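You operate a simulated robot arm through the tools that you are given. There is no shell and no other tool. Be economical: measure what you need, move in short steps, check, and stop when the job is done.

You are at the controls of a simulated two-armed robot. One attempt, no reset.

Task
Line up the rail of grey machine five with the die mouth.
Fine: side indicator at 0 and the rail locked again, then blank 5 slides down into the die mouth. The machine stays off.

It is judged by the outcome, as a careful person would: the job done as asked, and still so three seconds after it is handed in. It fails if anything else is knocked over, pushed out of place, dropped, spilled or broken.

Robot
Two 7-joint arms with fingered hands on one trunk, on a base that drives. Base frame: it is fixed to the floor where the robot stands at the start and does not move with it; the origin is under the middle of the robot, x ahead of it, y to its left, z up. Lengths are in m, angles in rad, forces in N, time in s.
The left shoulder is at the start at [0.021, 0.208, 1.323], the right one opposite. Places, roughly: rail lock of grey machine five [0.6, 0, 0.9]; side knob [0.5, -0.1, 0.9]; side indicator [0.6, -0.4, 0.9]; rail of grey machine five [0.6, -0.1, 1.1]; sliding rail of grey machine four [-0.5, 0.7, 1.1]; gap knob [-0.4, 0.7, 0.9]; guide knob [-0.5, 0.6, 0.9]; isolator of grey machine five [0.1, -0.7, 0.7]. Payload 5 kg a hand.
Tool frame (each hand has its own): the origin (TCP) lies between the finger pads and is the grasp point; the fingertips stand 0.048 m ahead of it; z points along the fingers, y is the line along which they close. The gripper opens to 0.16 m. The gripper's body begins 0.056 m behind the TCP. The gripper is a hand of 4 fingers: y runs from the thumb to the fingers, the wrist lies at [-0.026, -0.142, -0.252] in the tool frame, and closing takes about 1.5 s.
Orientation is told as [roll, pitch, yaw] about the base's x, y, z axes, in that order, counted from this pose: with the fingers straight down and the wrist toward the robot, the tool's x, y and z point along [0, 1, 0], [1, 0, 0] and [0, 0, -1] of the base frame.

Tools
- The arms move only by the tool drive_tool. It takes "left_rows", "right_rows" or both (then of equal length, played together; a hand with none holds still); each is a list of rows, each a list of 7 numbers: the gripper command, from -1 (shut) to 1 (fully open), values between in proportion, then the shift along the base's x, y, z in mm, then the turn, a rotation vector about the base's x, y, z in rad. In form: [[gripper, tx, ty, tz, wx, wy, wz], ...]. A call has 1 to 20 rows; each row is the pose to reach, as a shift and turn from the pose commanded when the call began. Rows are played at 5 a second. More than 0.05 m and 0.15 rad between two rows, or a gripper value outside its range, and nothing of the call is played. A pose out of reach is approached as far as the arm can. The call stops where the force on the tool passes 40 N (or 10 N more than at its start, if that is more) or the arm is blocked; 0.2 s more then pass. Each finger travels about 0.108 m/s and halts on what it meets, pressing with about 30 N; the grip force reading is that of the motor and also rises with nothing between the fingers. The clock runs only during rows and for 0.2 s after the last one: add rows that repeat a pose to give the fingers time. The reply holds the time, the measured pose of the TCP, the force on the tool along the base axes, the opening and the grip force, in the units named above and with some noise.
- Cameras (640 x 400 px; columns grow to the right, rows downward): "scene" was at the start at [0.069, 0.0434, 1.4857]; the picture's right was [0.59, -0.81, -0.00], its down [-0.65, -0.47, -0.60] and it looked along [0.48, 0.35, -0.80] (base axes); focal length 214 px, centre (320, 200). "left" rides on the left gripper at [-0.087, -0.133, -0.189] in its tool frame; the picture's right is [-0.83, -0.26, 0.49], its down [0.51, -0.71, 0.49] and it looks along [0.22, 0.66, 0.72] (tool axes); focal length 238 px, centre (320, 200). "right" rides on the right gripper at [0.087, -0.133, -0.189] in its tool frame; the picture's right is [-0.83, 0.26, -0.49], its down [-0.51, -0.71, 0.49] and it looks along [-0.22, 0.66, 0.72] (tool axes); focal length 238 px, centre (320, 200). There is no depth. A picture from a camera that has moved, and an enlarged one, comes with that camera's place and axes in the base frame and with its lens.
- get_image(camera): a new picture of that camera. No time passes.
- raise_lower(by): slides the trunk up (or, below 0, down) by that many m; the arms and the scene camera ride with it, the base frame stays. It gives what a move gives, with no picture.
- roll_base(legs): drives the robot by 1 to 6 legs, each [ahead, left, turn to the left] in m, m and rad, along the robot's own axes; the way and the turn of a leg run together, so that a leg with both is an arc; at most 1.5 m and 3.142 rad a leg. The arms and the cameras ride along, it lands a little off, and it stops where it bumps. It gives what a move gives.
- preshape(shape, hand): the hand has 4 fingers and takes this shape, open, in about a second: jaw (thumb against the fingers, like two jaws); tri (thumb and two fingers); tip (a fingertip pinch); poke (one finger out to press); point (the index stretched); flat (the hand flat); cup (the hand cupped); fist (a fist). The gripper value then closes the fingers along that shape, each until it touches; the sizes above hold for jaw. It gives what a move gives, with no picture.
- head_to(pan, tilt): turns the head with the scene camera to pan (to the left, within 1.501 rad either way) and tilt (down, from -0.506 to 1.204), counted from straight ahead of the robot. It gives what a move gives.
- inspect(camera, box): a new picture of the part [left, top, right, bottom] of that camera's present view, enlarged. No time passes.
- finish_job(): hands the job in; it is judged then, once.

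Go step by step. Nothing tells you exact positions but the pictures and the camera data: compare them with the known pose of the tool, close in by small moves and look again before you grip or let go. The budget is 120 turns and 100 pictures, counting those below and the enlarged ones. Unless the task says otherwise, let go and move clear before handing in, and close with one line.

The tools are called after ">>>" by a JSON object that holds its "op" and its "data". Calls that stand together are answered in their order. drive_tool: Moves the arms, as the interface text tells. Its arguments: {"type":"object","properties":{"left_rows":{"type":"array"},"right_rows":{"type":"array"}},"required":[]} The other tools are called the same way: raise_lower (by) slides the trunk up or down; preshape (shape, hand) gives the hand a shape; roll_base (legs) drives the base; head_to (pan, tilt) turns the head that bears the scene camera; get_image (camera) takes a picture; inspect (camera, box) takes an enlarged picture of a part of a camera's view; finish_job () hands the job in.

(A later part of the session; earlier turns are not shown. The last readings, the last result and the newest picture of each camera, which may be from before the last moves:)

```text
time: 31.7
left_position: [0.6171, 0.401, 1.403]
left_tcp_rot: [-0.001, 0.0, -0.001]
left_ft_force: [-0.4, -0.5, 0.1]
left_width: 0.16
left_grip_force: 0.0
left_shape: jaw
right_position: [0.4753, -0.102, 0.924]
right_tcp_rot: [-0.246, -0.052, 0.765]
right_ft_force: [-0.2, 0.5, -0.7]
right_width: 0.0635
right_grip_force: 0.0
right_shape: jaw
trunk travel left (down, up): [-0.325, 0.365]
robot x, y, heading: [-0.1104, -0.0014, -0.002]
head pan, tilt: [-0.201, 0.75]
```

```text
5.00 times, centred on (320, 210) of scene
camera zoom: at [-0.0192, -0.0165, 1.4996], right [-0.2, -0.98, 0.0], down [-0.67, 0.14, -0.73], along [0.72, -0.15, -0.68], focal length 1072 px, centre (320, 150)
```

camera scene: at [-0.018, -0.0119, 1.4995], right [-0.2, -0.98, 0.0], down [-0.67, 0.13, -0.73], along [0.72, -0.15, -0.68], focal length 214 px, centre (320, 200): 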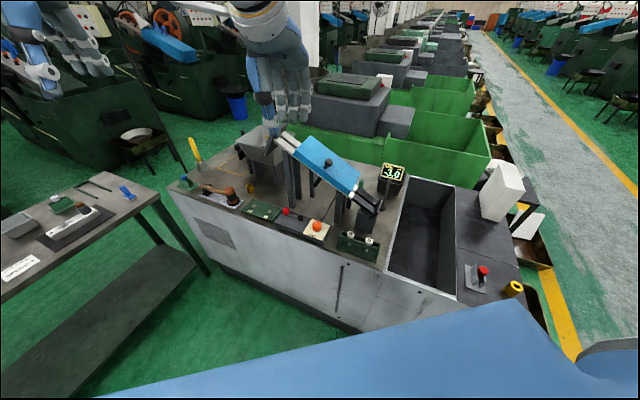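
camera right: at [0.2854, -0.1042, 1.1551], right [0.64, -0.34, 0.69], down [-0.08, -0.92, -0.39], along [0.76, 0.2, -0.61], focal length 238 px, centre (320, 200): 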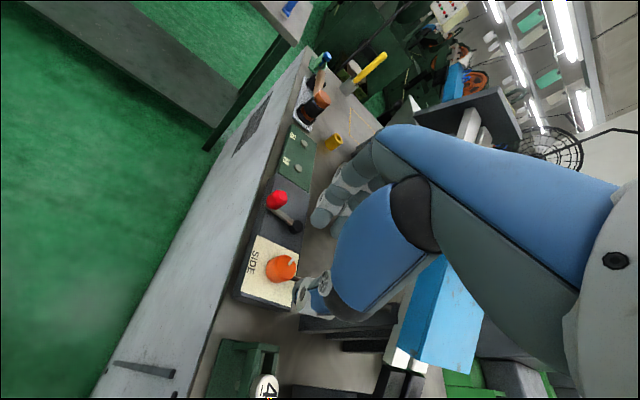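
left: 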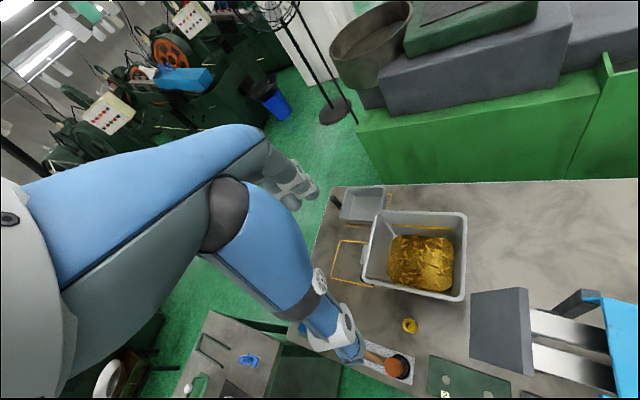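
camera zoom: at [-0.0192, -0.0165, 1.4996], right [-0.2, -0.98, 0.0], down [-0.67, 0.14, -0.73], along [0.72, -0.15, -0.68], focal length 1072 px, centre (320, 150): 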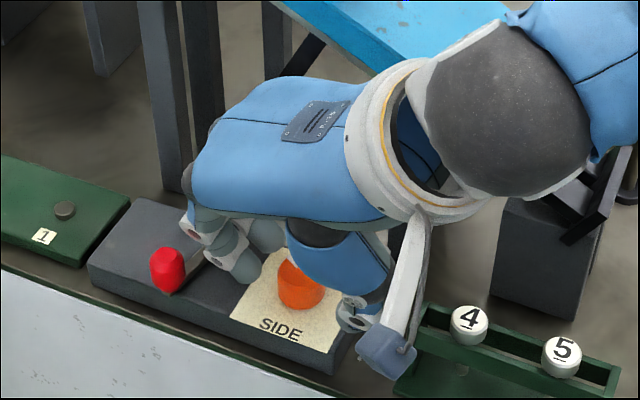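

The knob is between thumb and fingers. I close on it.

>>> {"op": "drive_tool", "data": {"right_rows": [[-0.5, 0, 0, 0, 0, 0, 0], [-0.8, 0, 0, 0, 0, 0, 0], [-1, 0, 0, 0, 0, 0, 0], [-1, 0, 0, 0, 0, 0, 0], [-1, 0, 0, 0, 0, 0, 0], [-1, 0, 0, 0, 0, 0, 0]]}}

>>> {"op": "inspect", "data": {"camera": "right", "box": [220, 150, 420, 350]}}

```text
time: 33.1
left_position: [0.6164, 0.4008, 1.4022]
left_tcp_rot: [-0.001, -0.001, -0.001]
left_ft_force: [-0.5, -0.6, -0.3]
left_width: 0.1599
left_grip_force: 0.0
left_shape: jaw
right_position: [0.4743, -0.0999, 0.9248]
right_tcp_rot: [-0.245, -0.05, 0.766]
right_ft_force: [1.4, 5.8, 6.6]
right_width: 0.0158
right_grip_force: 29.8
right_shape: jaw
trunk travel left (down, up): [-0.325, 0.365]
robot x, y, heading: [-0.108, -0.0021, 0.001]
head pan, tilt: [-0.201, 0.75]
```

```text
2.00 times, centred on (320, 250) of right
camera zoom: at [0.2841, -0.1046, 1.0804], right [0.64, -0.34, 0.69], down [-0.07, -0.92, -0.39], along [0.76, 0.2, -0.61], focal length 477 px, centre (320, 100)
```

zoom: 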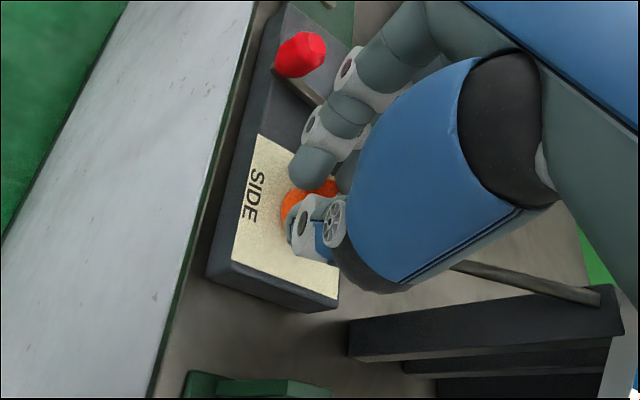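

Gripped. I turn it a little counter-clockwise about the knob axis and read the display.

>>> {"op": "drive_tool", "data": {"right_rows": [[-1, -0.3, -1, 0, 0, 0, 0.08], [-1, -0.6, -1.9, 0, 0, 0, 0.15], [-1, -0.8, -2.8, 0, 0, 0, 0.22], [-1, -1, -3.7, 0, 0, 0, 0.3], [-1, -1, -4.7, 0, 0, 0, 0.38], [-1, -1, -5.7, 0, 0, 0, 0.45]]}}

>>> {"op": "inspect", "data": {"camera": "scene", "box": [270, 150, 430, 250]}}

>>> {"op": "inspect", "data": {"camera": "right", "box": [220, 150, 420, 350]}}

```text
time: 34.5
left_position: [0.6159, 0.3978, 1.4041]
left_tcp_rot: [0.001, -0.001, -0.002]
left_ft_force: [-0.6, 0.1, -0.7]
left_width: 0.1597
left_grip_force: 0.0
left_shape: jaw
right_position: [0.4748, -0.1071, 0.9248]
right_tcp_rot: [-0.249, -0.051, 1.214]
right_ft_force: [-8.4, -13.6, 21.8]
right_width: 0.0156
right_grip_force: 30.1
right_shape: jaw
trunk travel left (down, up): [-0.325, 0.365]
robot x, y, heading: [-0.112, 0.0017, -0.001]
head pan, tilt: [-0.201, 0.75]
```

```text
4.00 times, centred on (350, 200) of scene
camera zoom: at [-0.021, -0.0175, 1.4998], right [-0.2, -0.98, 0.0], down [-0.67, 0.14, -0.73], along [0.72, -0.15, -0.68], focal length 858 px, centre (200, 200)
```

zoom: 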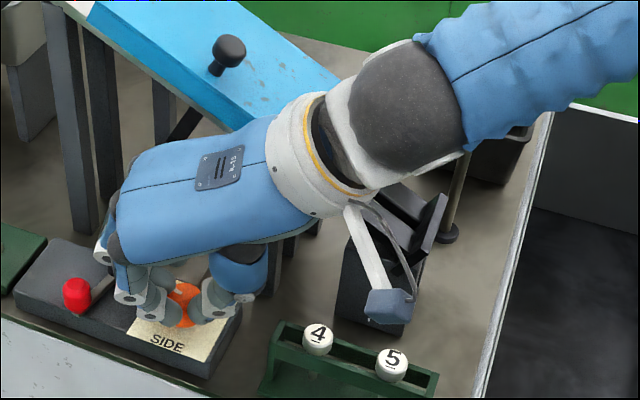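

```text
2.00 times, centred on (320, 250) of right
camera zoom: at [0.3033, -0.1947, 1.0801], right [0.72, -0.03, 0.69], down [0.33, -0.86, -0.39], along [0.6, 0.51, -0.61], focal length 477 px, centre (320, 100)
```

zoom: 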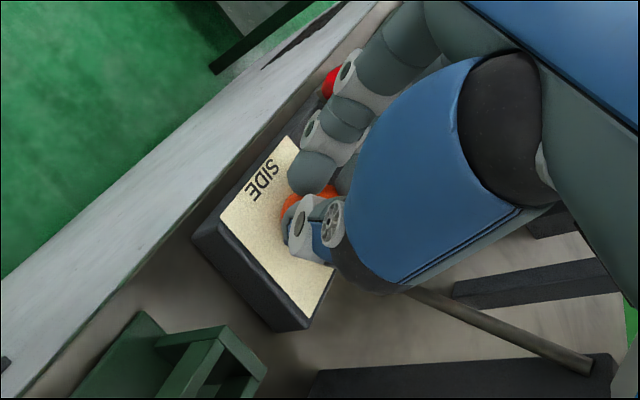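

The forearm hides the display from the head camera; I check whether the left hand camera sees it.

>>> {"op": "get_image", "data": {"camera": "left"}}

```text
59 pictures are left
camera left: at [0.4827, 0.312, 1.5925], right [-0.26, -0.83, -0.49], down [-0.71, 0.51, -0.49], along [0.66, 0.22, -0.72], focal length 238 px, centre (320, 200)
```

left: 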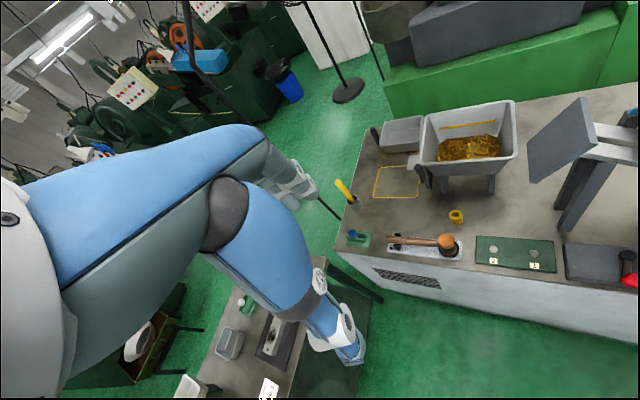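

Left camera doesn't; I turn the left hand so its camera looks at the display.

>>> {"op": "drive_tool", "data": {"left_rows": [[1, -10, 0, 0, 0, 0, -0.14], [1, -20, 0, 0, 0, 0, -0.28], [1, -30, 0, 0, 0, 0, -0.42], [1, -40, 0, 0, 0, 0, -0.56], [1, -50, 0, 0, 0, 0, -0.7], [1, -60, 0, 0, 0, 0, -0.84], [1, -60, 0, 0, 0, 0, -0.98], [1, -60, 0, 0, 0, 0, -1.1]], "right_rows": [[-1, 0, 0, 0, 0, 0, 0], [-1, 0, 0, 0, 0, 0, 0], [-1, 0, 0, 0, 0, 0, 0], [-1, 0, 0, 0, 0, 0, 0], [-1, 0, 0, 0, 0, 0, 0], [-1, 0, 0, 0, 0, 0, 0], [-1, 0, 0, 0, 0, 0, 0], [-1, 0, 0, 0, 0, 0, 0]]}}

>>> {"op": "get_image", "data": {"camera": "left"}}

```text
time: 36.3
left_position: [0.5545, 0.3998, 1.4055]
left_tcp_rot: [0.002, -0.002, -1.104]
left_ft_force: [0.5, -0.2, 0.0]
left_width: 0.1594
left_grip_force: 0.0
left_shape: jaw
right_position: [0.4743, -0.106, 0.9256]
right_tcp_rot: [-0.249, -0.051, 1.215]
right_ft_force: [-9.1, -9.5, 25.6]
right_width: 0.0157
right_grip_force: 30.0
right_shape: jaw
trunk travel left (down, up): [-0.325, 0.365]
robot x, y, heading: [-0.1091, 0.0005, -0.0]
head pan, tilt: [-0.201, 0.75]
```

```text
58 pictures are left
camera left: at [0.4181, 0.4792, 1.5938], right [-0.86, -0.14, -0.49], down [0.13, 0.86, -0.49], along [0.49, -0.49, -0.72], focal length 238 px, centre (320, 200)
```

left: 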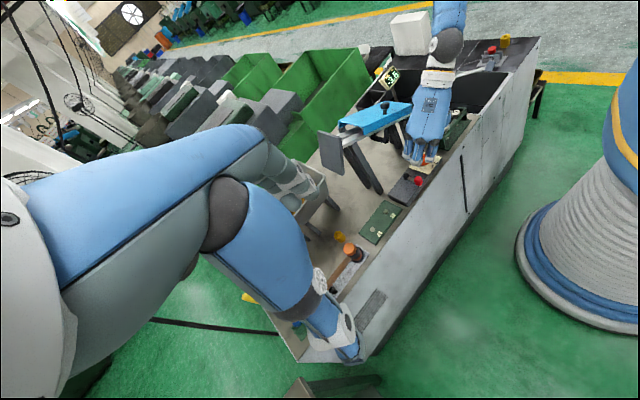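

The display shows at (390, 75); I enlarge it.

>>> {"op": "inspect", "data": {"camera": "left", "box": [360, 55, 440, 105]}}

```text
8.00 times, centred on (400, 80) of left
camera zoom: at [0.4181, 0.4792, 1.5938], right [-0.86, -0.14, -0.49], down [0.13, 0.86, -0.49], along [0.49, -0.49, -0.72], focal length 1907 px, centre (-320, 1160)
```

zoom: 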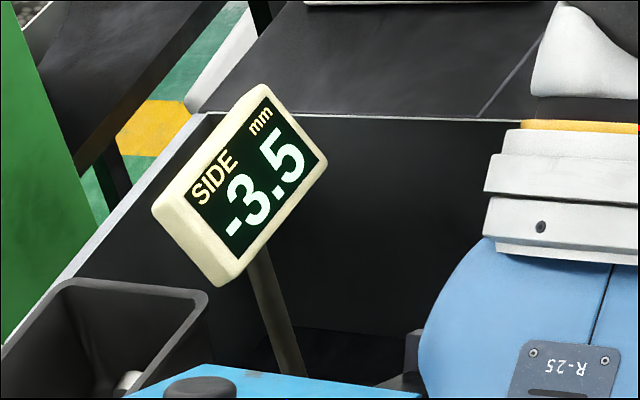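

Counter-clockwise took it to −3.5, about 1.1 mm per rad, so I must turn clockwise roughly 3.1 rad in several strokes. First stroke now.

>>> {"op": "drive_tool", "data": {"right_rows": [[-1, 0.2, 1, 1, 0, 0, -0.08], [-1, 0.4, 1.9, 1, 0, 0, -0.15], [-1, 0.8, 2.8, 1, 0, 0, -0.23], [-1, 1.1, 3.6, 1, 0, 0, -0.3], [-1, 1.6, 4.4, 1, 0, 0, -0.38], [-1, 2.1, 5.2, 1, 0, 0, -0.45], [-1, 2.7, 6, 1, 0, 0, -0.53], [-1, 3.3, 6.7, 1, 0, 0, -0.6], [-1, 4, 7.3, 1, 0, 0, -0.68], [-1, 4.7, 7.9, 1, 0, 0, -0.75], [-1, 5.9, 8.8, 1, 0, 0, -0.87]]}}

>>> {"op": "inspect", "data": {"camera": "left", "box": [360, 45, 440, 195]}}

>>> {"op": "inspect", "data": {"camera": "right", "box": [220, 150, 420, 350]}}

```text
time: 38.7
left_position: [0.5558, 0.4051, 1.4033]
left_tcp_rot: [-0.001, -0.004, -1.102]
left_ft_force: [0.2, 0.7, -0.5]
left_width: 0.1596
left_grip_force: 0.0
left_shape: jaw
right_position: [0.4823, -0.0923, 0.9281]
right_tcp_rot: [-0.244, -0.051, 0.347]
right_ft_force: [-8.3, 33.3, 17.2]
right_width: 0.0156
right_grip_force: 29.8
right_shape: jaw
trunk travel left (down, up): [-0.325, 0.365]
robot x, y, heading: [-0.1073, -0.0022, 0.001]
head pan, tilt: [-0.201, 0.75]
```

```text
2.67 times, centred on (400, 120) of left
camera zoom: at [0.4189, 0.4838, 1.5918], right [-0.86, -0.15, -0.49], down [0.13, 0.86, -0.49], along [0.49, -0.49, -0.72], focal length 636 px, centre (107, 413)
```

zoom: 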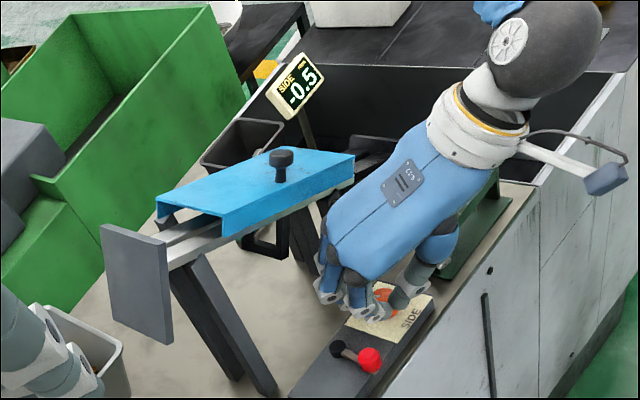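

```text
2.00 times, centred on (320, 250) of right
camera zoom: at [0.3051, -0.019, 1.0821], right [0.45, -0.57, 0.69], down [-0.44, -0.81, -0.39], along [0.78, -0.13, -0.61], focal length 477 px, centre (320, 100)
```

zoom: 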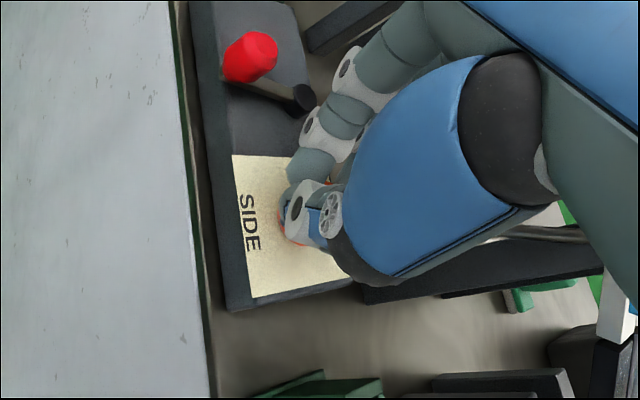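

The display now reads −0.5, so about 3.4 mm per rad. I turn a small bit more clockwise, relieving the side load.

>>> {"op": "drive_tool", "data": {"right_rows": [[-1, 0.2, 1.5, 0, 0, 0, -0.03], [-1, 0.4, 3, 0, 0, 0, -0.06], [-1, 0.5, 3.5, 0, 0, 0, -0.09]]}}

>>> {"op": "inspect", "data": {"camera": "left", "box": [370, 55, 430, 95]}}

```text
time: 39.5
left_position: [0.557, 0.4031, 1.4031]
left_tcp_rot: [-0.001, -0.001, -1.101]
left_ft_force: [0.0, 0.1, -0.1]
left_width: 0.1597
left_grip_force: 0.0
left_shape: jaw
right_position: [0.4835, -0.0908, 0.9278]
right_tcp_rot: [-0.247, -0.053, 0.255]
right_ft_force: [1.1, 26.2, 15.3]
right_width: 0.0159
right_grip_force: 30.1
right_shape: jaw
trunk travel left (down, up): [-0.325, 0.365]
robot x, y, heading: [-0.1118, -0.0015, -0.003]
head pan, tilt: [-0.201, 0.75]
```

```text
10.00 times, centred on (400, 75) of left
camera zoom: at [0.42, 0.4821, 1.5919], right [-0.86, -0.15, -0.49], down [0.13, 0.86, -0.49], along [0.49, -0.49, -0.72], focal length 2384 px, centre (-480, 1450)
```

zoom: 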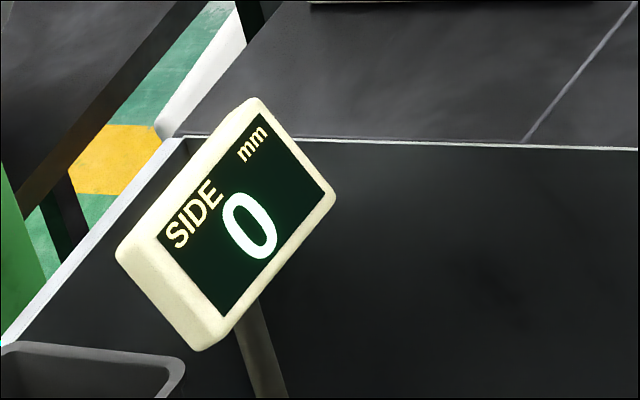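

It reads 0. I open the fingers carefully in place and recheck before lifting.

>>> {"op": "drive_tool", "data": {"right_rows": [[-0.7, 0, 0, 0, 0, 0, 0], [-0.5, 0, 0, 0, 0, 0, 0], [-0.3, 0, 0, 0, 0, 0, 0], [-0.2, 0, 0, 0, 0, 0, 0]]}}

>>> {"op": "inspect", "data": {"camera": "left", "box": [360, 45, 440, 195]}}

>>> {"op": "inspect", "data": {"camera": "right", "box": [220, 150, 420, 350]}}

```text
time: 40.5
left_position: [0.5566, 0.3995, 1.4052]
left_tcp_rot: [-0.001, -0.002, -1.101]
left_ft_force: [0.0, -0.1, -0.3]
left_width: 0.1596
left_grip_force: 0.0
left_shape: jaw
right_position: [0.4821, -0.0953, 0.9255]
right_tcp_rot: [-0.249, -0.05, 0.252]
right_ft_force: [-0.5, -0.2, 0.0]
right_width: 0.0635
right_grip_force: 0.0
right_shape: jaw
trunk travel left (down, up): [-0.325, 0.365]
robot x, y, heading: [-0.1112, 0.0024, -0.004]
head pan, tilt: [-0.201, 0.75]
```

```text
2.67 times, centred on (400, 120) of left
camera zoom: at [0.4208, 0.4788, 1.5926], right [-0.86, -0.15, -0.49], down [0.13, 0.86, -0.49], along [0.49, -0.49, -0.72], focal length 636 px, centre (107, 413)
```

zoom: 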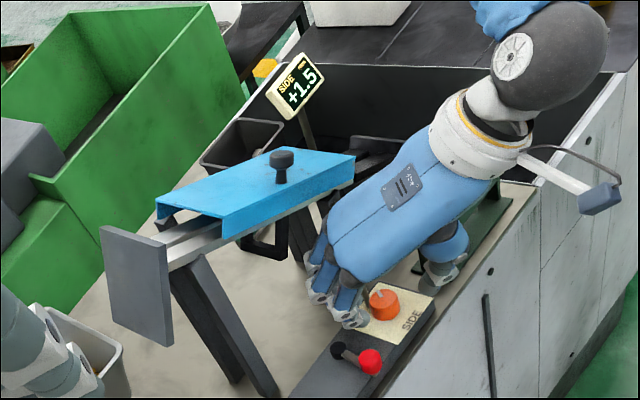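

```text
2.00 times, centred on (320, 250) of right
camera zoom: at [0.3141, -0.0043, 1.0802], right [0.39, -0.61, 0.69], down [-0.52, -0.76, -0.39], along [0.76, -0.2, -0.61], focal length 477 px, centre (320, 100)
```

zoom: 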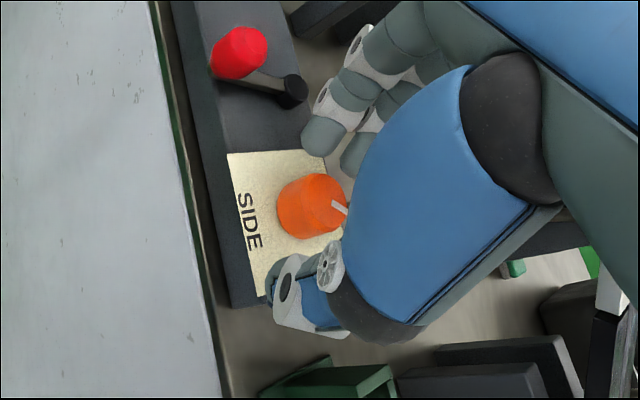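

Releasing under side load dragged the knob to +1.5. I'll regrip, turn back counter-clockwise in small steps, and this time cancel the side load before opening.

>>> {"op": "drive_tool", "data": {"right_rows": [[-0.4, 1, 0, 1, 0, 0, 0], [-0.6, 1, 0, 1, 0, 0, 0], [-0.8, 1, 0, 1, 0, 0, 0], [-1, 1, 0, 1, 0, 0, 0], [-1, 1, 0, 1, 0, 0, 0], [-1, 1, 0, 1, 0, 0, 0]]}}

>>> {"op": "inspect", "data": {"camera": "left", "box": [370, 45, 430, 145]}}

```text
time: 41.9
left_position: [0.5574, 0.4007, 1.4034]
left_tcp_rot: [-0.002, 0.0, -1.101]
left_ft_force: [0.0, -0.3, 0.7]
left_width: 0.1593
left_grip_force: 0.0
left_shape: jaw
right_position: [0.4837, -0.0921, 0.9265]
right_tcp_rot: [-0.246, -0.052, 0.256]
right_ft_force: [6.4, 2.5, 11.5]
right_width: 0.016
right_grip_force: 29.8
right_shape: jaw
trunk travel left (down, up): [-0.325, 0.365]
robot x, y, heading: [-0.1094, 0.0026, -0.002]
head pan, tilt: [-0.201, 0.75]
```

```text
4.00 times, centred on (400, 95) of left
camera zoom: at [0.4204, 0.4795, 1.5927], right [-0.86, -0.15, -0.49], down [0.13, 0.86, -0.49], along [0.49, -0.49, -0.72], focal length 953 px, centre (0, 620)
```

zoom: 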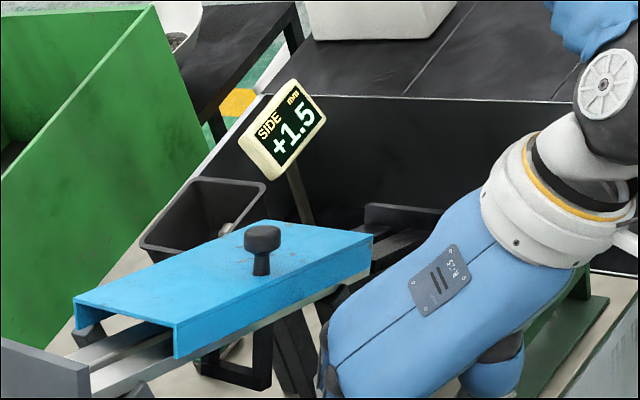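

Grip is well balanced now. I turn back counter-clockwise 0.25 rad.

>>> {"op": "drive_tool", "data": {"right_rows": [[-1, -0.7, -0.2, 0, 0, 0, 0.06], [-1, -1.5, -0.5, 0, 0, 0, 0.12], [-1, -2.2, -0.8, 0, 0, 0, 0.18], [-1, -2.9, -1.2, 0, 0, 0, 0.25]]}}

>>> {"op": "inspect", "data": {"camera": "left", "box": [370, 45, 430, 145]}}

```text
time: 42.9
left_position: [0.5568, 0.3999, 1.4052]
left_tcp_rot: [0.0, 0.0, -1.105]
left_ft_force: [-0.3, -0.6, 0.4]
left_width: 0.1597
left_grip_force: 0.1
left_shape: jaw
right_position: [0.481, -0.096, 0.9271]
right_tcp_rot: [-0.246, -0.051, 0.502]
right_ft_force: [3.8, -7.2, 23.9]
right_width: 0.016
right_grip_force: 30.0
right_shape: jaw
trunk travel left (down, up): [-0.325, 0.365]
robot x, y, heading: [-0.1071, 0.0014, 0.0]
head pan, tilt: [-0.201, 0.75]
```

```text
4.00 times, centred on (400, 95) of left
camera zoom: at [0.4195, 0.4781, 1.5934], right [-0.86, -0.15, -0.49], down [0.13, 0.86, -0.49], along [0.49, -0.49, -0.72], focal length 953 px, centre (0, 620)
```

zoom: 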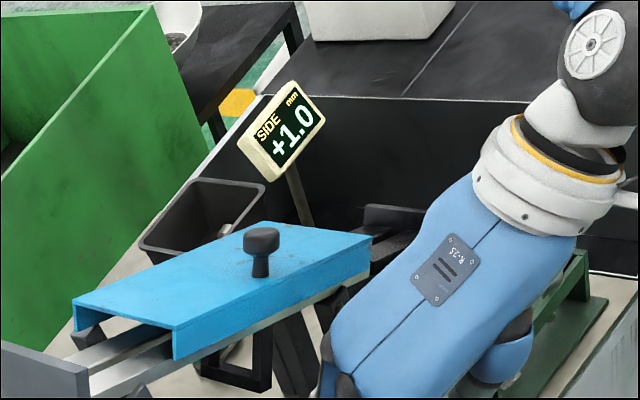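

Now +1.0; I continue counter-clockwise.

>>> {"op": "drive_tool", "data": {"right_rows": [[-1, -0.7, -0.3, 0, 0, 0, 0.07], [-1, -1.4, -0.8, 0, 0, 0, 0.14], [-1, -2.1, -1.4, 0, 0, 0, 0.21], [-1, -2.7, -2, 0, 0, 0, 0.27]]}}

>>> {"op": "inspect", "data": {"camera": "left", "box": [370, 45, 430, 145]}}

```text
time: 43.9
left_position: [0.5553, 0.3993, 1.4053]
left_tcp_rot: [0.002, 0.0, -1.103]
left_ft_force: [-0.5, -0.5, -0.2]
left_width: 0.1597
left_grip_force: 0.1
left_shape: jaw
right_position: [0.4775, -0.0987, 0.9266]
right_tcp_rot: [-0.249, -0.05, 0.775]
right_ft_force: [0.2, -16.5, 27.1]
right_width: 0.0165
right_grip_force: 30.0
right_shape: jaw
trunk travel left (down, up): [-0.325, 0.365]
robot x, y, heading: [-0.1099, -0.0014, -0.0]
head pan, tilt: [-0.201, 0.75]
```

```text
4.00 times, centred on (400, 95) of left
camera zoom: at [0.4189, 0.4775, 1.5938], right [-0.86, -0.15, -0.49], down [0.13, 0.86, -0.49], along [0.49, -0.49, -0.72], focal length 953 px, centre (0, 620)
```

zoom: 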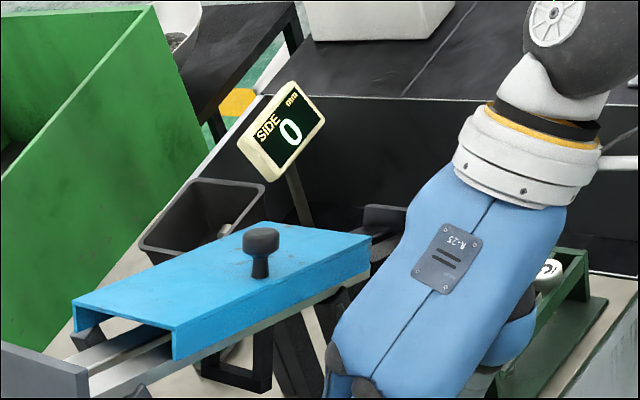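

Reading 0. Before opening I shift slightly to cancel the side and vertical load, and recheck.

>>> {"op": "drive_tool", "data": {"right_rows": [[-1, 0, -1.2, 1.5, 0, 0, 0], [-1, 0, -2.5, 3, 0, 0, 0], [-1, 0, -2.5, 3, 0, 0, 0]]}}

>>> {"op": "inspect", "data": {"camera": "left", "box": [370, 45, 430, 145]}}

```text
time: 44.7
left_position: [0.5562, 0.4014, 1.4033]
left_tcp_rot: [0.0, 0.0, -1.1]
left_ft_force: [-0.8, -0.2, 0.7]
left_width: 0.1598
left_grip_force: 0.1
left_shape: jaw
right_position: [0.4743, -0.0964, 0.929]
right_tcp_rot: [-0.241, -0.048, 0.777]
right_ft_force: [-5.1, 5.1, 10.3]
right_width: 0.0156
right_grip_force: 30.1
right_shape: jaw
trunk travel left (down, up): [-0.325, 0.365]
robot x, y, heading: [-0.1112, 0.0023, -0.002]
head pan, tilt: [-0.201, 0.75]
```

```text
4.00 times, centred on (400, 95) of left
camera zoom: at [0.4191, 0.4801, 1.5929], right [-0.86, -0.15, -0.49], down [0.13, 0.86, -0.49], along [0.49, -0.49, -0.72], focal length 953 px, centre (0, 620)
```

zoom: 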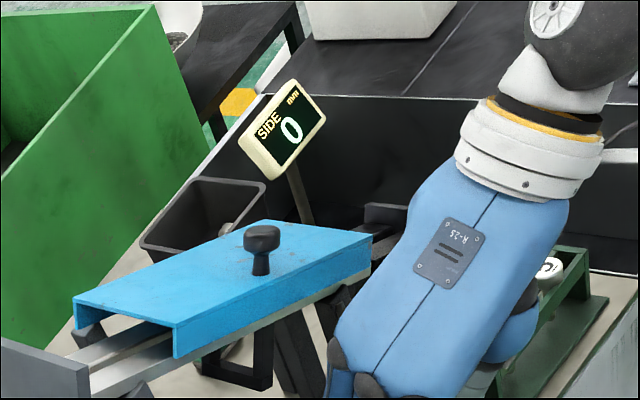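

Load is small and it still reads 0. Opening slowly.

>>> {"op": "drive_tool", "data": {"right_rows": [[-0.8, 0, 0, 0, 0, 0, 0], [-0.6, 0, 0, 0, 0, 0, 0], [-0.4, 0, 0, 0, 0, 0, 0], [-0.2, 0, 0, 0, 0, 0, 0], [-0.2, 0, 0, 0, 0, 0, 0]]}}

>>> {"op": "inspect", "data": {"camera": "left", "box": [360, 45, 440, 195]}}

>>> {"op": "inspect", "data": {"camera": "right", "box": [220, 150, 420, 350]}}

```text
time: 45.9
left_position: [0.558, 0.4002, 1.4046]
left_tcp_rot: [0.001, 0.0, -1.101]
left_ft_force: [0.0, 0.6, 0.2]
left_width: 0.1599
left_grip_force: 0.1
left_shape: jaw
right_position: [0.4787, -0.1002, 0.9286]
right_tcp_rot: [-0.247, -0.049, 0.775]
right_ft_force: [0.7, 1.0, -0.9]
right_width: 0.0636
right_grip_force: 0.0
right_shape: jaw
trunk travel left (down, up): [-0.325, 0.365]
robot x, y, heading: [-0.1069, 0.0004, -0.007]
head pan, tilt: [-0.201, 0.75]
```

```text
2.67 times, centred on (400, 120) of left
camera zoom: at [0.4205, 0.4791, 1.5926], right [-0.86, -0.15, -0.49], down [0.13, 0.86, -0.49], along [0.49, -0.49, -0.72], focal length 636 px, centre (107, 413)
```

zoom: 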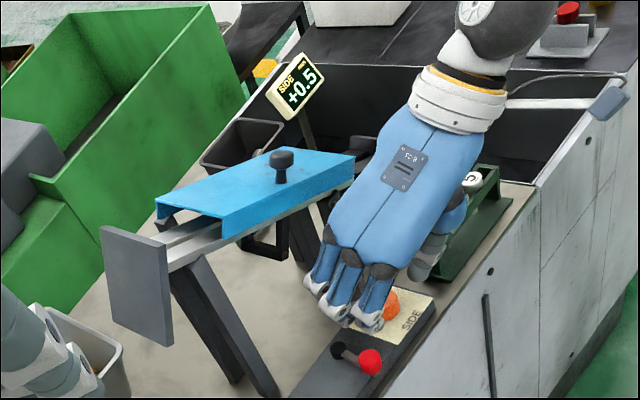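

```text
2.00 times, centred on (320, 250) of right
camera zoom: at [0.2867, -0.1057, 1.0843], right [0.64, -0.34, 0.69], down [-0.07, -0.92, -0.39], along [0.76, 0.2, -0.61], focal length 477 px, centre (320, 100)
```

zoom: 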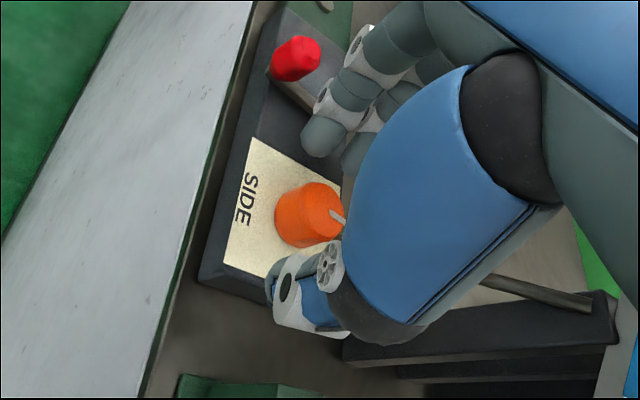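

Release still nudged it to +0.5 because the hand's command was a few mm off the knob's natural centre. I regrip with corrected centring and turn a little back.

>>> {"op": "drive_tool", "data": {"right_rows": [[-0.4, -4, 3.5, 0, 0, 0, 0], [-0.6, -4, 3.5, 0, 0, 0, 0], [-0.8, -4, 3.5, 0, 0, 0, 0], [-1, -4, 3.5, 0, 0, 0, 0], [-1, -4, 3.5, 0, 0, 0, 0], [-1, -4, 3.5, 0, 0, 0, 0]]}}

>>> {"op": "drive_tool", "data": {"right_rows": [[-1, -0.9, -0.9, 0, 0, 0, 0.07], [-1, -1.9, -1.9, 0, 0, 0, 0.14], [-1, -2.8, -2.8, 0, 0, 0, 0.2]]}}

>>> {"op": "inspect", "data": {"camera": "left", "box": [370, 45, 430, 145]}}

```text
time: 47.3
left_position: [0.5575, 0.4012, 1.4049]
left_tcp_rot: [0.0, -0.001, -1.101]
left_ft_force: [-0.4, 0.6, 0.3]
left_width: 0.1598
left_grip_force: 0.2
left_shape: jaw
right_position: [0.4744, -0.0948, 0.9302]
right_tcp_rot: [-0.246, -0.052, 0.774]
right_ft_force: [1.5, 4.1, 6.2]
right_width: 0.0028
right_grip_force: 30.1
right_shape: jaw
trunk travel left (down, up): [-0.325, 0.365]
robot x, y, heading: [-0.1082, -0.0013, 0.001]
head pan, tilt: [-0.201, 0.75]
```

```text
time: 48.1
left_position: [0.5571, 0.3992, 1.4043]
left_tcp_rot: [0.0, 0.0, -1.101]
left_ft_force: [-0.9, -0.3, 0.5]
left_width: 0.1597
left_grip_force: 0.0
left_shape: jaw
right_position: [0.4712, -0.0989, 0.929]
right_tcp_rot: [-0.249, -0.051, 0.975]
right_ft_force: [3.3, -0.6, 8.4]
right_width: 0.0029
right_grip_force: 30.3
right_shape: jaw
trunk travel left (down, up): [-0.325, 0.365]
robot x, y, heading: [-0.1028, 0.0017, -0.001]
head pan, tilt: [-0.201, 0.75]
```

```text
4.00 times, centred on (400, 95) of left
camera zoom: at [0.4205, 0.4787, 1.5928], right [-0.86, -0.15, -0.49], down [0.13, 0.86, -0.49], along [0.49, -0.49, -0.72], focal length 953 px, centre (0, 620)
```

zoom: 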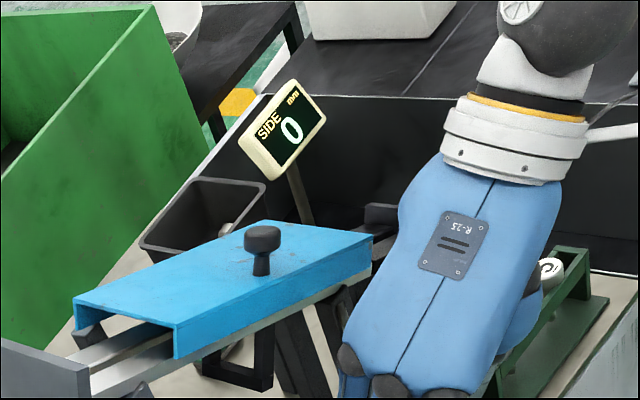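

It reads 0 again. I open and check.

>>> {"op": "drive_tool", "data": {"right_rows": [[-0.8, 0, 0, 0, 0, 0, 0], [-0.6, 0, 0, 0, 0, 0, 0], [-0.4, 0, 0, 0, 0, 0, 0], [-0.2, 0, 0, 0, 0, 0, 0], [-0.2, 0, 0, 0, 0, 0, 0]]}}

>>> {"op": "inspect", "data": {"camera": "left", "box": [370, 45, 430, 145]}}

>>> {"op": "inspect", "data": {"camera": "right", "box": [220, 150, 420, 350]}}

```text
time: 49.3
left_position: [0.5577, 0.4003, 1.4048]
left_tcp_rot: [0.0, 0.002, -1.101]
left_ft_force: [0.1, -0.2, -0.7]
left_width: 0.1598
left_grip_force: 0.0
left_shape: jaw
right_position: [0.4708, -0.0984, 0.9295]
right_tcp_rot: [-0.246, -0.048, 0.973]
right_ft_force: [-0.5, 0.9, 0.4]
right_width: 0.0635
right_grip_force: 0.1
right_shape: jaw
trunk travel left (down, up): [-0.325, 0.365]
robot x, y, heading: [-0.1075, -0.0022, 0.006]
head pan, tilt: [-0.201, 0.75]
```

```text
4.00 times, centred on (400, 95) of left
camera zoom: at [0.4207, 0.4791, 1.5926], right [-0.86, -0.15, -0.49], down [0.13, 0.86, -0.49], along [0.49, -0.49, -0.72], focal length 953 px, centre (0, 620)
```

zoom: 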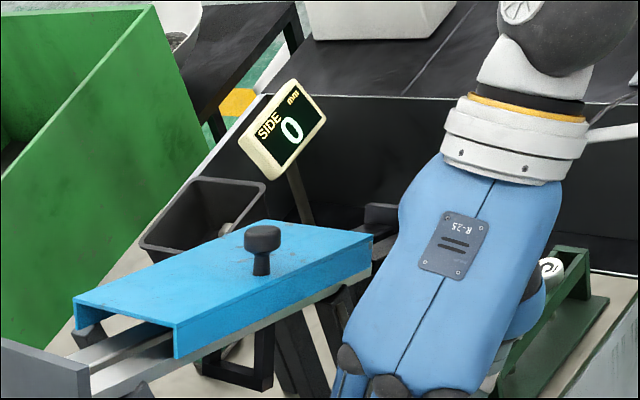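

```text
2.00 times, centred on (320, 250) of right
camera zoom: at [0.2844, -0.142, 1.0841], right [0.7, -0.2, 0.69], down [0.12, -0.91, -0.39], along [0.71, 0.35, -0.61], focal length 477 px, centre (320, 100)
```

zoom: 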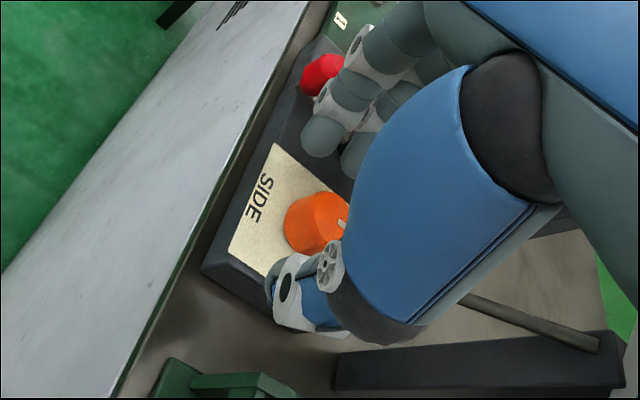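

It stays at 0 after release. I lift straight up, clear of the knob.

>>> {"op": "drive_tool", "data": {"right_rows": [[-0.2, 0, 0, 10, 0, 0, 0], [-0.2, 0, 0, 35, 0, 0, 0], [-0.2, 0, 0, 70, 0, 0, 0], [-0.2, -10, 7, 110, 0, 0, 0], [-0.2, -25, 20, 150, 0, 0, 0], [-0.2, -40, 30, 190, 0, 0, 0]]}}

>>> {"op": "drive_tool", "data": {"right_rows": [[-0.2, -5, 5, 10, 0.07, 0.1, 0], [-0.2, -10, 10, 20, 0.145, 0.204, 0], [-0.2, -10, 10, 30, 0.145, 0.204, 0]]}}

>>> {"op": "inspect", "data": {"camera": "scene", "box": [240, 120, 440, 270]}}

```text
time: 50.7
left_position: [0.5558, 0.4022, 1.4059]
left_tcp_rot: [-0.001, -0.002, -1.101]
left_ft_force: [-1.1, 0.5, -0.5]
left_width: 0.1595
left_grip_force: 0.1
left_shape: jaw
right_position: [0.4278, -0.0659, 1.1196]
right_tcp_rot: [-0.247, -0.048, 0.974]
right_ft_force: [-1.3, 1.2, -0.2]
right_width: 0.0637
right_grip_force: 0.0
right_shape: jaw
trunk travel left (down, up): [-0.325, 0.365]
robot x, y, heading: [-0.1102, 0.0004, 0.002]
head pan, tilt: [-0.201, 0.75]
```

```text
time: 51.5
left_position: [0.5583, 0.4012, 1.4043]
left_tcp_rot: [-0.001, -0.001, -1.101]
left_ft_force: [-0.2, 0.7, 0.2]
left_width: 0.1599
left_grip_force: 0.1
left_shape: jaw
right_position: [0.4206, -0.0592, 1.1497]
right_tcp_rot: [0.003, -0.055, 0.961]
right_ft_force: [-0.6, -0.2, -0.5]
right_width: 0.0635
right_grip_force: 0.1
right_shape: jaw
trunk travel left (down, up): [-0.325, 0.365]
robot x, y, heading: [-0.111, 0.0002, 0.0]
head pan, tilt: [-0.201, 0.75]
```

```text
2.67 times, centred on (340, 195) of scene
camera zoom: at [-0.0195, -0.0161, 1.4996], right [-0.2, -0.98, 0.0], down [-0.67, 0.14, -0.73], along [0.72, -0.15, -0.68], focal length 572 px, centre (267, 213)
```

zoom: 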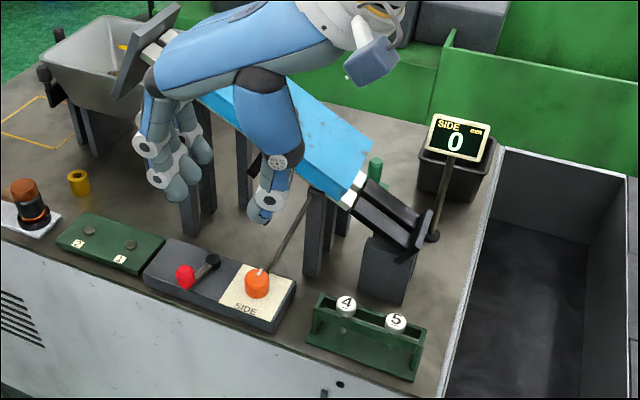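

Display reads 0 and knob is free. Now relock: I'll grip the red handle at about (0.508, −0.010) and swing it back with the hand turning along. First I go above it.

>>> {"op": "drive_tool", "data": {"right_rows": [[-0.2, 20, 12, -20, 0, 0, 0], [-0.2, 40, 24, -50, 0, 0, 0], [-0.2, 65, 36, -85, 0, 0, 0], [-0.2, 87, 49, -120, 0, 0, 0], [-0.2, 87, 49, -150, 0, 0, 0], [-0.2, 87, 49, -150, 0, 0, 0]]}}

>>> {"op": "get_image", "data": {"camera": "right"}}

>>> {"op": "inspect", "data": {"camera": "scene", "box": [260, 160, 360, 240]}}

```text
time: 52.9
left_position: [0.5577, 0.3998, 1.4033]
left_tcp_rot: [0.001, -0.001, -1.1]
left_ft_force: [0.4, 0.1, -1.2]
left_width: 0.1599
left_grip_force: 0.0
left_shape: jaw
right_position: [0.5083, -0.0061, 1.0003]
right_tcp_rot: [0.005, -0.054, 0.961]
right_ft_force: [0.5, -0.3, 0.1]
right_width: 0.0636
right_grip_force: 0.0
right_shape: jaw
trunk travel left (down, up): [-0.325, 0.365]
robot x, y, heading: [-0.1063, 0.002, -0.003]
head pan, tilt: [-0.201, 0.75]
```

```text
41 pictures are left
camera right: at [0.3557, -0.0754, 1.1819], right [0.82, -0.29, 0.5], down [0.02, -0.85, -0.53], along [0.57, 0.45, -0.69], focal length 238 px, centre (320, 200)
```

right: 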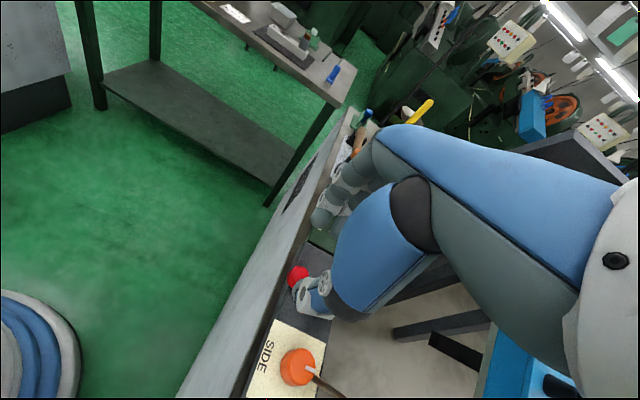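

```text
5.00 times, centred on (310, 200) of scene
camera zoom: at [-0.0188, -0.0168, 1.4996], right [-0.2, -0.98, 0.0], down [-0.67, 0.14, -0.73], along [0.72, -0.15, -0.68], focal length 1072 px, centre (370, 200)
```

zoom: 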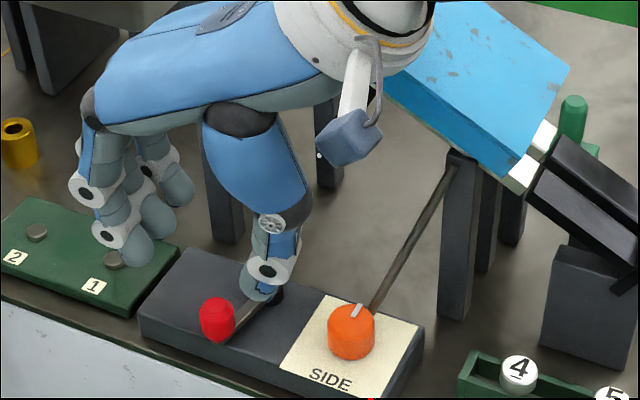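

Both cameras agree on the handle position. I lower and grip it.

>>> {"op": "drive_tool", "data": {"right_rows": [[-0.2, 1, -1, -25, 0, 0, 0], [-0.2, 2, -2, -48, 0, 0, 0], [-0.2, 2, -2, -66, 0, 0, 0], [-0.5, 2, -2, -66, 0, 0, 0], [-0.8, 2, -2, -66, 0, 0, 0], [-1, 2, -2, -66, 0, 0, 0], [-1, 2, -2, -66, 0, 0, 0], [-1, 2, -2, -66, 0, 0, 0]]}}

>>> {"op": "inspect", "data": {"camera": "right", "box": [220, 180, 420, 380]}}

```text
time: 54.7
left_position: [0.5576, 0.4005, 1.4028]
left_tcp_rot: [0.0, 0.0, -1.102]
left_ft_force: [0.2, 0.4, -0.4]
left_width: 0.1598
left_grip_force: 0.1
left_shape: jaw
right_position: [0.5099, -0.011, 0.934]
right_tcp_rot: [0.005, -0.053, 0.962]
right_ft_force: [-0.7, 0.3, -2.3]
right_width: 0.0118
right_grip_force: 30.2
right_shape: jaw
trunk travel left (down, up): [-0.325, 0.365]
robot x, y, heading: [-0.1066, 0.0004, -0.002]
head pan, tilt: [-0.201, 0.75]
```

```text
2.00 times, centred on (320, 280) of right
camera zoom: at [0.3567, -0.0796, 1.116], right [0.82, -0.29, 0.5], down [0.02, -0.85, -0.53], along [0.57, 0.45, -0.69], focal length 477 px, centre (320, 40)
```

zoom: 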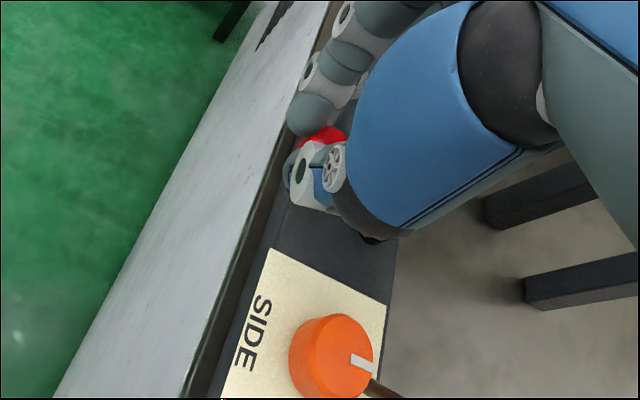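

Gripped without load. I swing the handle back about its pivot, turning the hand along with it.

>>> {"op": "drive_tool", "data": {"right_rows": [[-1, 2.8, 2.6, 0, 0, 0, -0.07], [-1, 5.5, 5.1, 0, 0, 0, -0.14], [-1, 8.6, 7.3, 0, 0, 0, -0.21], [-1, 11.7, 9.4, 0, 0, 0, -0.28], [-1, 15.1, 11.1, 0, 0, 0, -0.35], [-1, 18.5, 12.7, 0, 0, 0, -0.42], [-1, 22, 14, 0, 0, 0, -0.49], [-1, 25.6, 15.1, 0, 0, 0, -0.56], [-1, 29.3, 15.9, 0, 0, 0, -0.63], [-1, 33, 16.5, 0, 0, 0, -0.7], [-1, 36.8, 16.7, 0, 0, 0, -0.77], [-1, 40.5, 16.8, 0, 0, 0, -0.84], [-1, 44.3, 16.5, 0, 0, 0, -0.91], [-1, 48, 16, 0, 0, 0, -0.98]]}}

>>> {"op": "inspect", "data": {"camera": "scene", "box": [240, 140, 420, 260]}}

>>> {"op": "inspect", "data": {"camera": "right", "box": [220, 180, 420, 380]}}

```text
time: 57.9
left_position: [0.5582, 0.4022, 1.4049]
left_tcp_rot: [0.0, 0.001, -1.102]
left_ft_force: [0.1, -1.6, 0.2]
left_width: 0.1599
left_grip_force: 0.1
left_shape: jaw
right_position: [0.5573, 0.0116, 0.9333]
right_tcp_rot: [0.01, -0.052, -0.009]
right_ft_force: [3.6, 13.7, -4.4]
right_width: 0.0117
right_grip_force: 29.7
right_shape: jaw
trunk travel left (down, up): [-0.325, 0.365]
robot x, y, heading: [-0.1047, 0.0016, -0.003]
head pan, tilt: [-0.201, 0.75]
stopped in row 14 (right hand): the force on the tool passed its limit (the readings are from after the stop); the commanded pose is now the measured one
```

```text
3.33 times, centred on (330, 200) of scene
camera zoom: at [-0.0183, -0.0164, 1.4995], right [-0.2, -0.98, 0.0], down [-0.67, 0.14, -0.73], along [0.72, -0.15, -0.68], focal length 715 px, centre (287, 200)
```

zoom: 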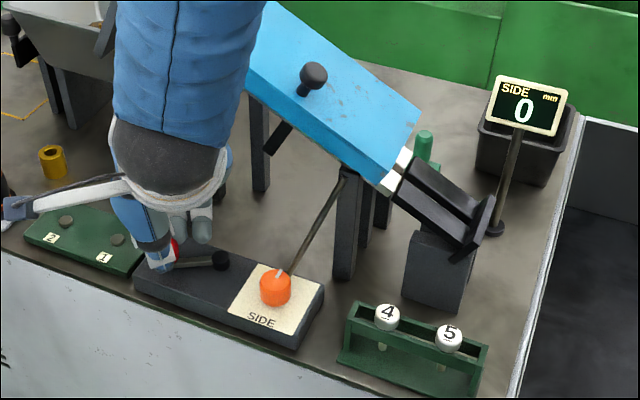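

```text
2.00 times, centred on (320, 280) of right
camera zoom: at [0.4158, 0.0978, 1.1164], right [0.22, -0.84, 0.49], down [-0.69, -0.49, -0.53], along [0.69, -0.22, -0.69], focal length 477 px, centre (320, 40)
```

zoom: 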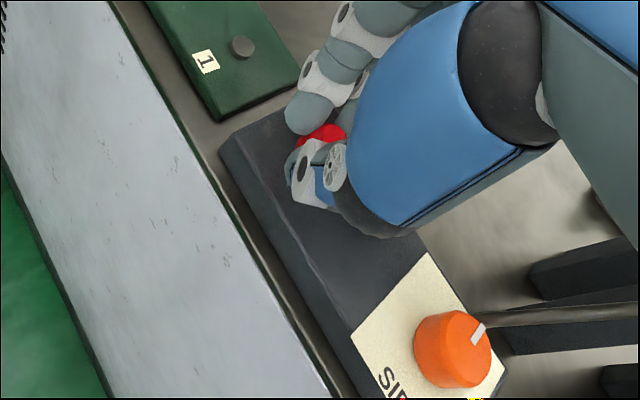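

The swing stopped on a radius mismatch with about 20° left to go. I continue on the corrected arc.

>>> {"op": "drive_tool", "data": {"right_rows": [[-1, 3, -0.5, 0, -0.01, -0.015, -0.04], [-1, 6, -1.1, 0, -0.02, -0.03, -0.08], [-1, 9, -1.9, 0, -0.03, -0.045, -0.12], [-1, 11.7, -2.8, 0, -0.04, -0.06, -0.16], [-1, 14.5, -3.9, 0, -0.05, -0.07, -0.2], [-1, 17.3, -5.1, 0, -0.05, -0.07, -0.24], [-1, 19.5, -6.2, 0, -0.05, -0.07, -0.28], [-1, 21.5, -7.2, 0, -0.05, -0.07, -0.3]]}}

>>> {"op": "inspect", "data": {"camera": "scene", "box": [240, 140, 420, 260]}}

>>> {"op": "inspect", "data": {"camera": "right", "box": [220, 180, 420, 380]}}

```text
time: 59.4
left_position: [0.5584, 0.4021, 1.4041]
left_tcp_rot: [0.0, 0.0, -1.1]
left_ft_force: [0.1, -1.0, 0.7]
left_width: 0.1598
left_grip_force: 0.2
left_shape: jaw
right_position: [0.5754, 0.0095, 0.9332]
right_tcp_rot: [-0.025, -0.125, -0.249]
right_ft_force: [7.7, 14.3, -6.1]
right_width: 0.0112
right_grip_force: 30.1
right_shape: jaw
trunk travel left (down, up): [-0.325, 0.365]
robot x, y, heading: [-0.1094, 0.0012, -0.002]
head pan, tilt: [-0.201, 0.75]
stopped in row 7 (right hand): the force on the tool passed its limit (the readings are from after the stop); the commanded pose is now the measured one
```

```text
3.33 times, centred on (330, 200) of scene
camera zoom: at [-0.0177, -0.0158, 1.4995], right [-0.2, -0.98, 0.0], down [-0.67, 0.14, -0.73], along [0.72, -0.15, -0.68], focal length 715 px, centre (287, 200)
```

zoom: 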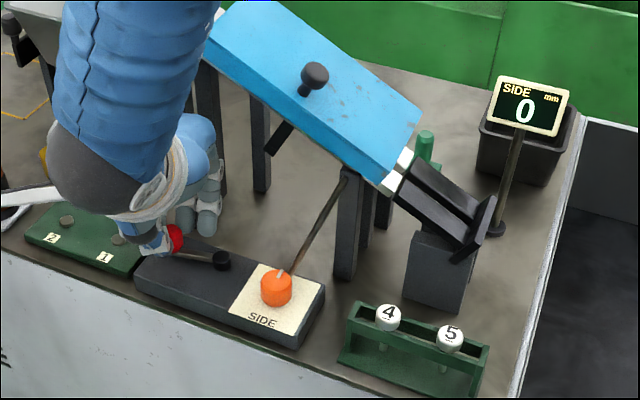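

```text
2.00 times, centred on (320, 280) of right
camera zoom: at [0.4478, 0.1367, 1.1015], right [-0.02, -0.84, 0.54], down [-0.75, -0.34, -0.56], along [0.66, -0.41, -0.63], focal length 477 px, centre (320, 40)
```

zoom: 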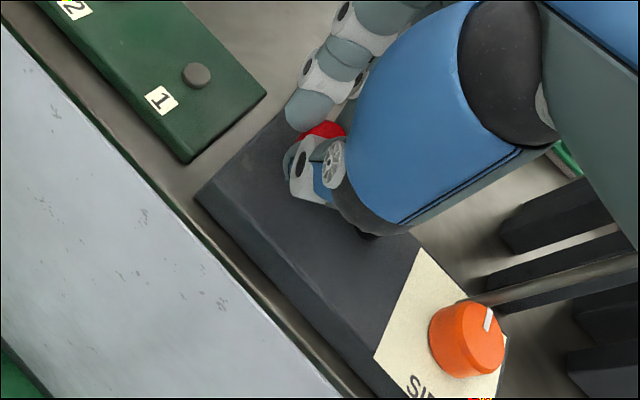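

The handle is back at its original image position (170, 238), and the stop force agrees with the end stop. I open and lift clear, then check.

>>> {"op": "drive_tool", "data": {"right_rows": [[-0.7, 0, 0, 0, 0, 0, 0], [-0.4, 0, 0, 0, 0, 0, 0], [-0.2, 0, 0, 0, 0, 0, 0], [-0.2, 0, 0, 0, 0, 0, 0], [-0.2, 0, 0, 25, 0, 0, 0], [-0.2, -8, 6, 60, 0, 0, 0], [-0.2, -30, 20, 100, 0, 0, 0], [-0.2, -60, 45, 130, 0, 0, 0], [-0.2, -90, 60, 160, 0, 0, 0]]}}

>>> {"op": "inspect", "data": {"camera": "scene", "box": [240, 140, 420, 260]}}

```text
time: 61.4
left_position: [0.5551, 0.4002, 1.4058]
left_tcp_rot: [0.002, 0.0, -1.1]
left_ft_force: [-0.6, -0.9, 0.9]
left_width: 0.1599
left_grip_force: 0.1
left_shape: jaw
right_position: [0.4851, 0.0659, 1.0971]
right_tcp_rot: [-0.03, -0.13, -0.254]
right_ft_force: [-1.5, -0.4, 1.0]
right_width: 0.0636
right_grip_force: 0.1
right_shape: jaw
trunk travel left (down, up): [-0.325, 0.365]
robot x, y, heading: [-0.1084, 0.0033, 0.002]
head pan, tilt: [-0.201, 0.75]
```

```text
3.33 times, centred on (330, 200) of scene
camera zoom: at [-0.02, -0.0167, 1.4997], right [-0.2, -0.98, 0.0], down [-0.67, 0.14, -0.73], along [0.72, -0.15, -0.68], focal length 715 px, centre (287, 200)
```

zoom: 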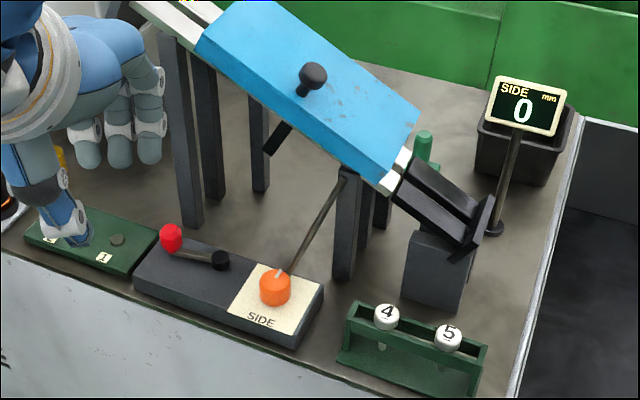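

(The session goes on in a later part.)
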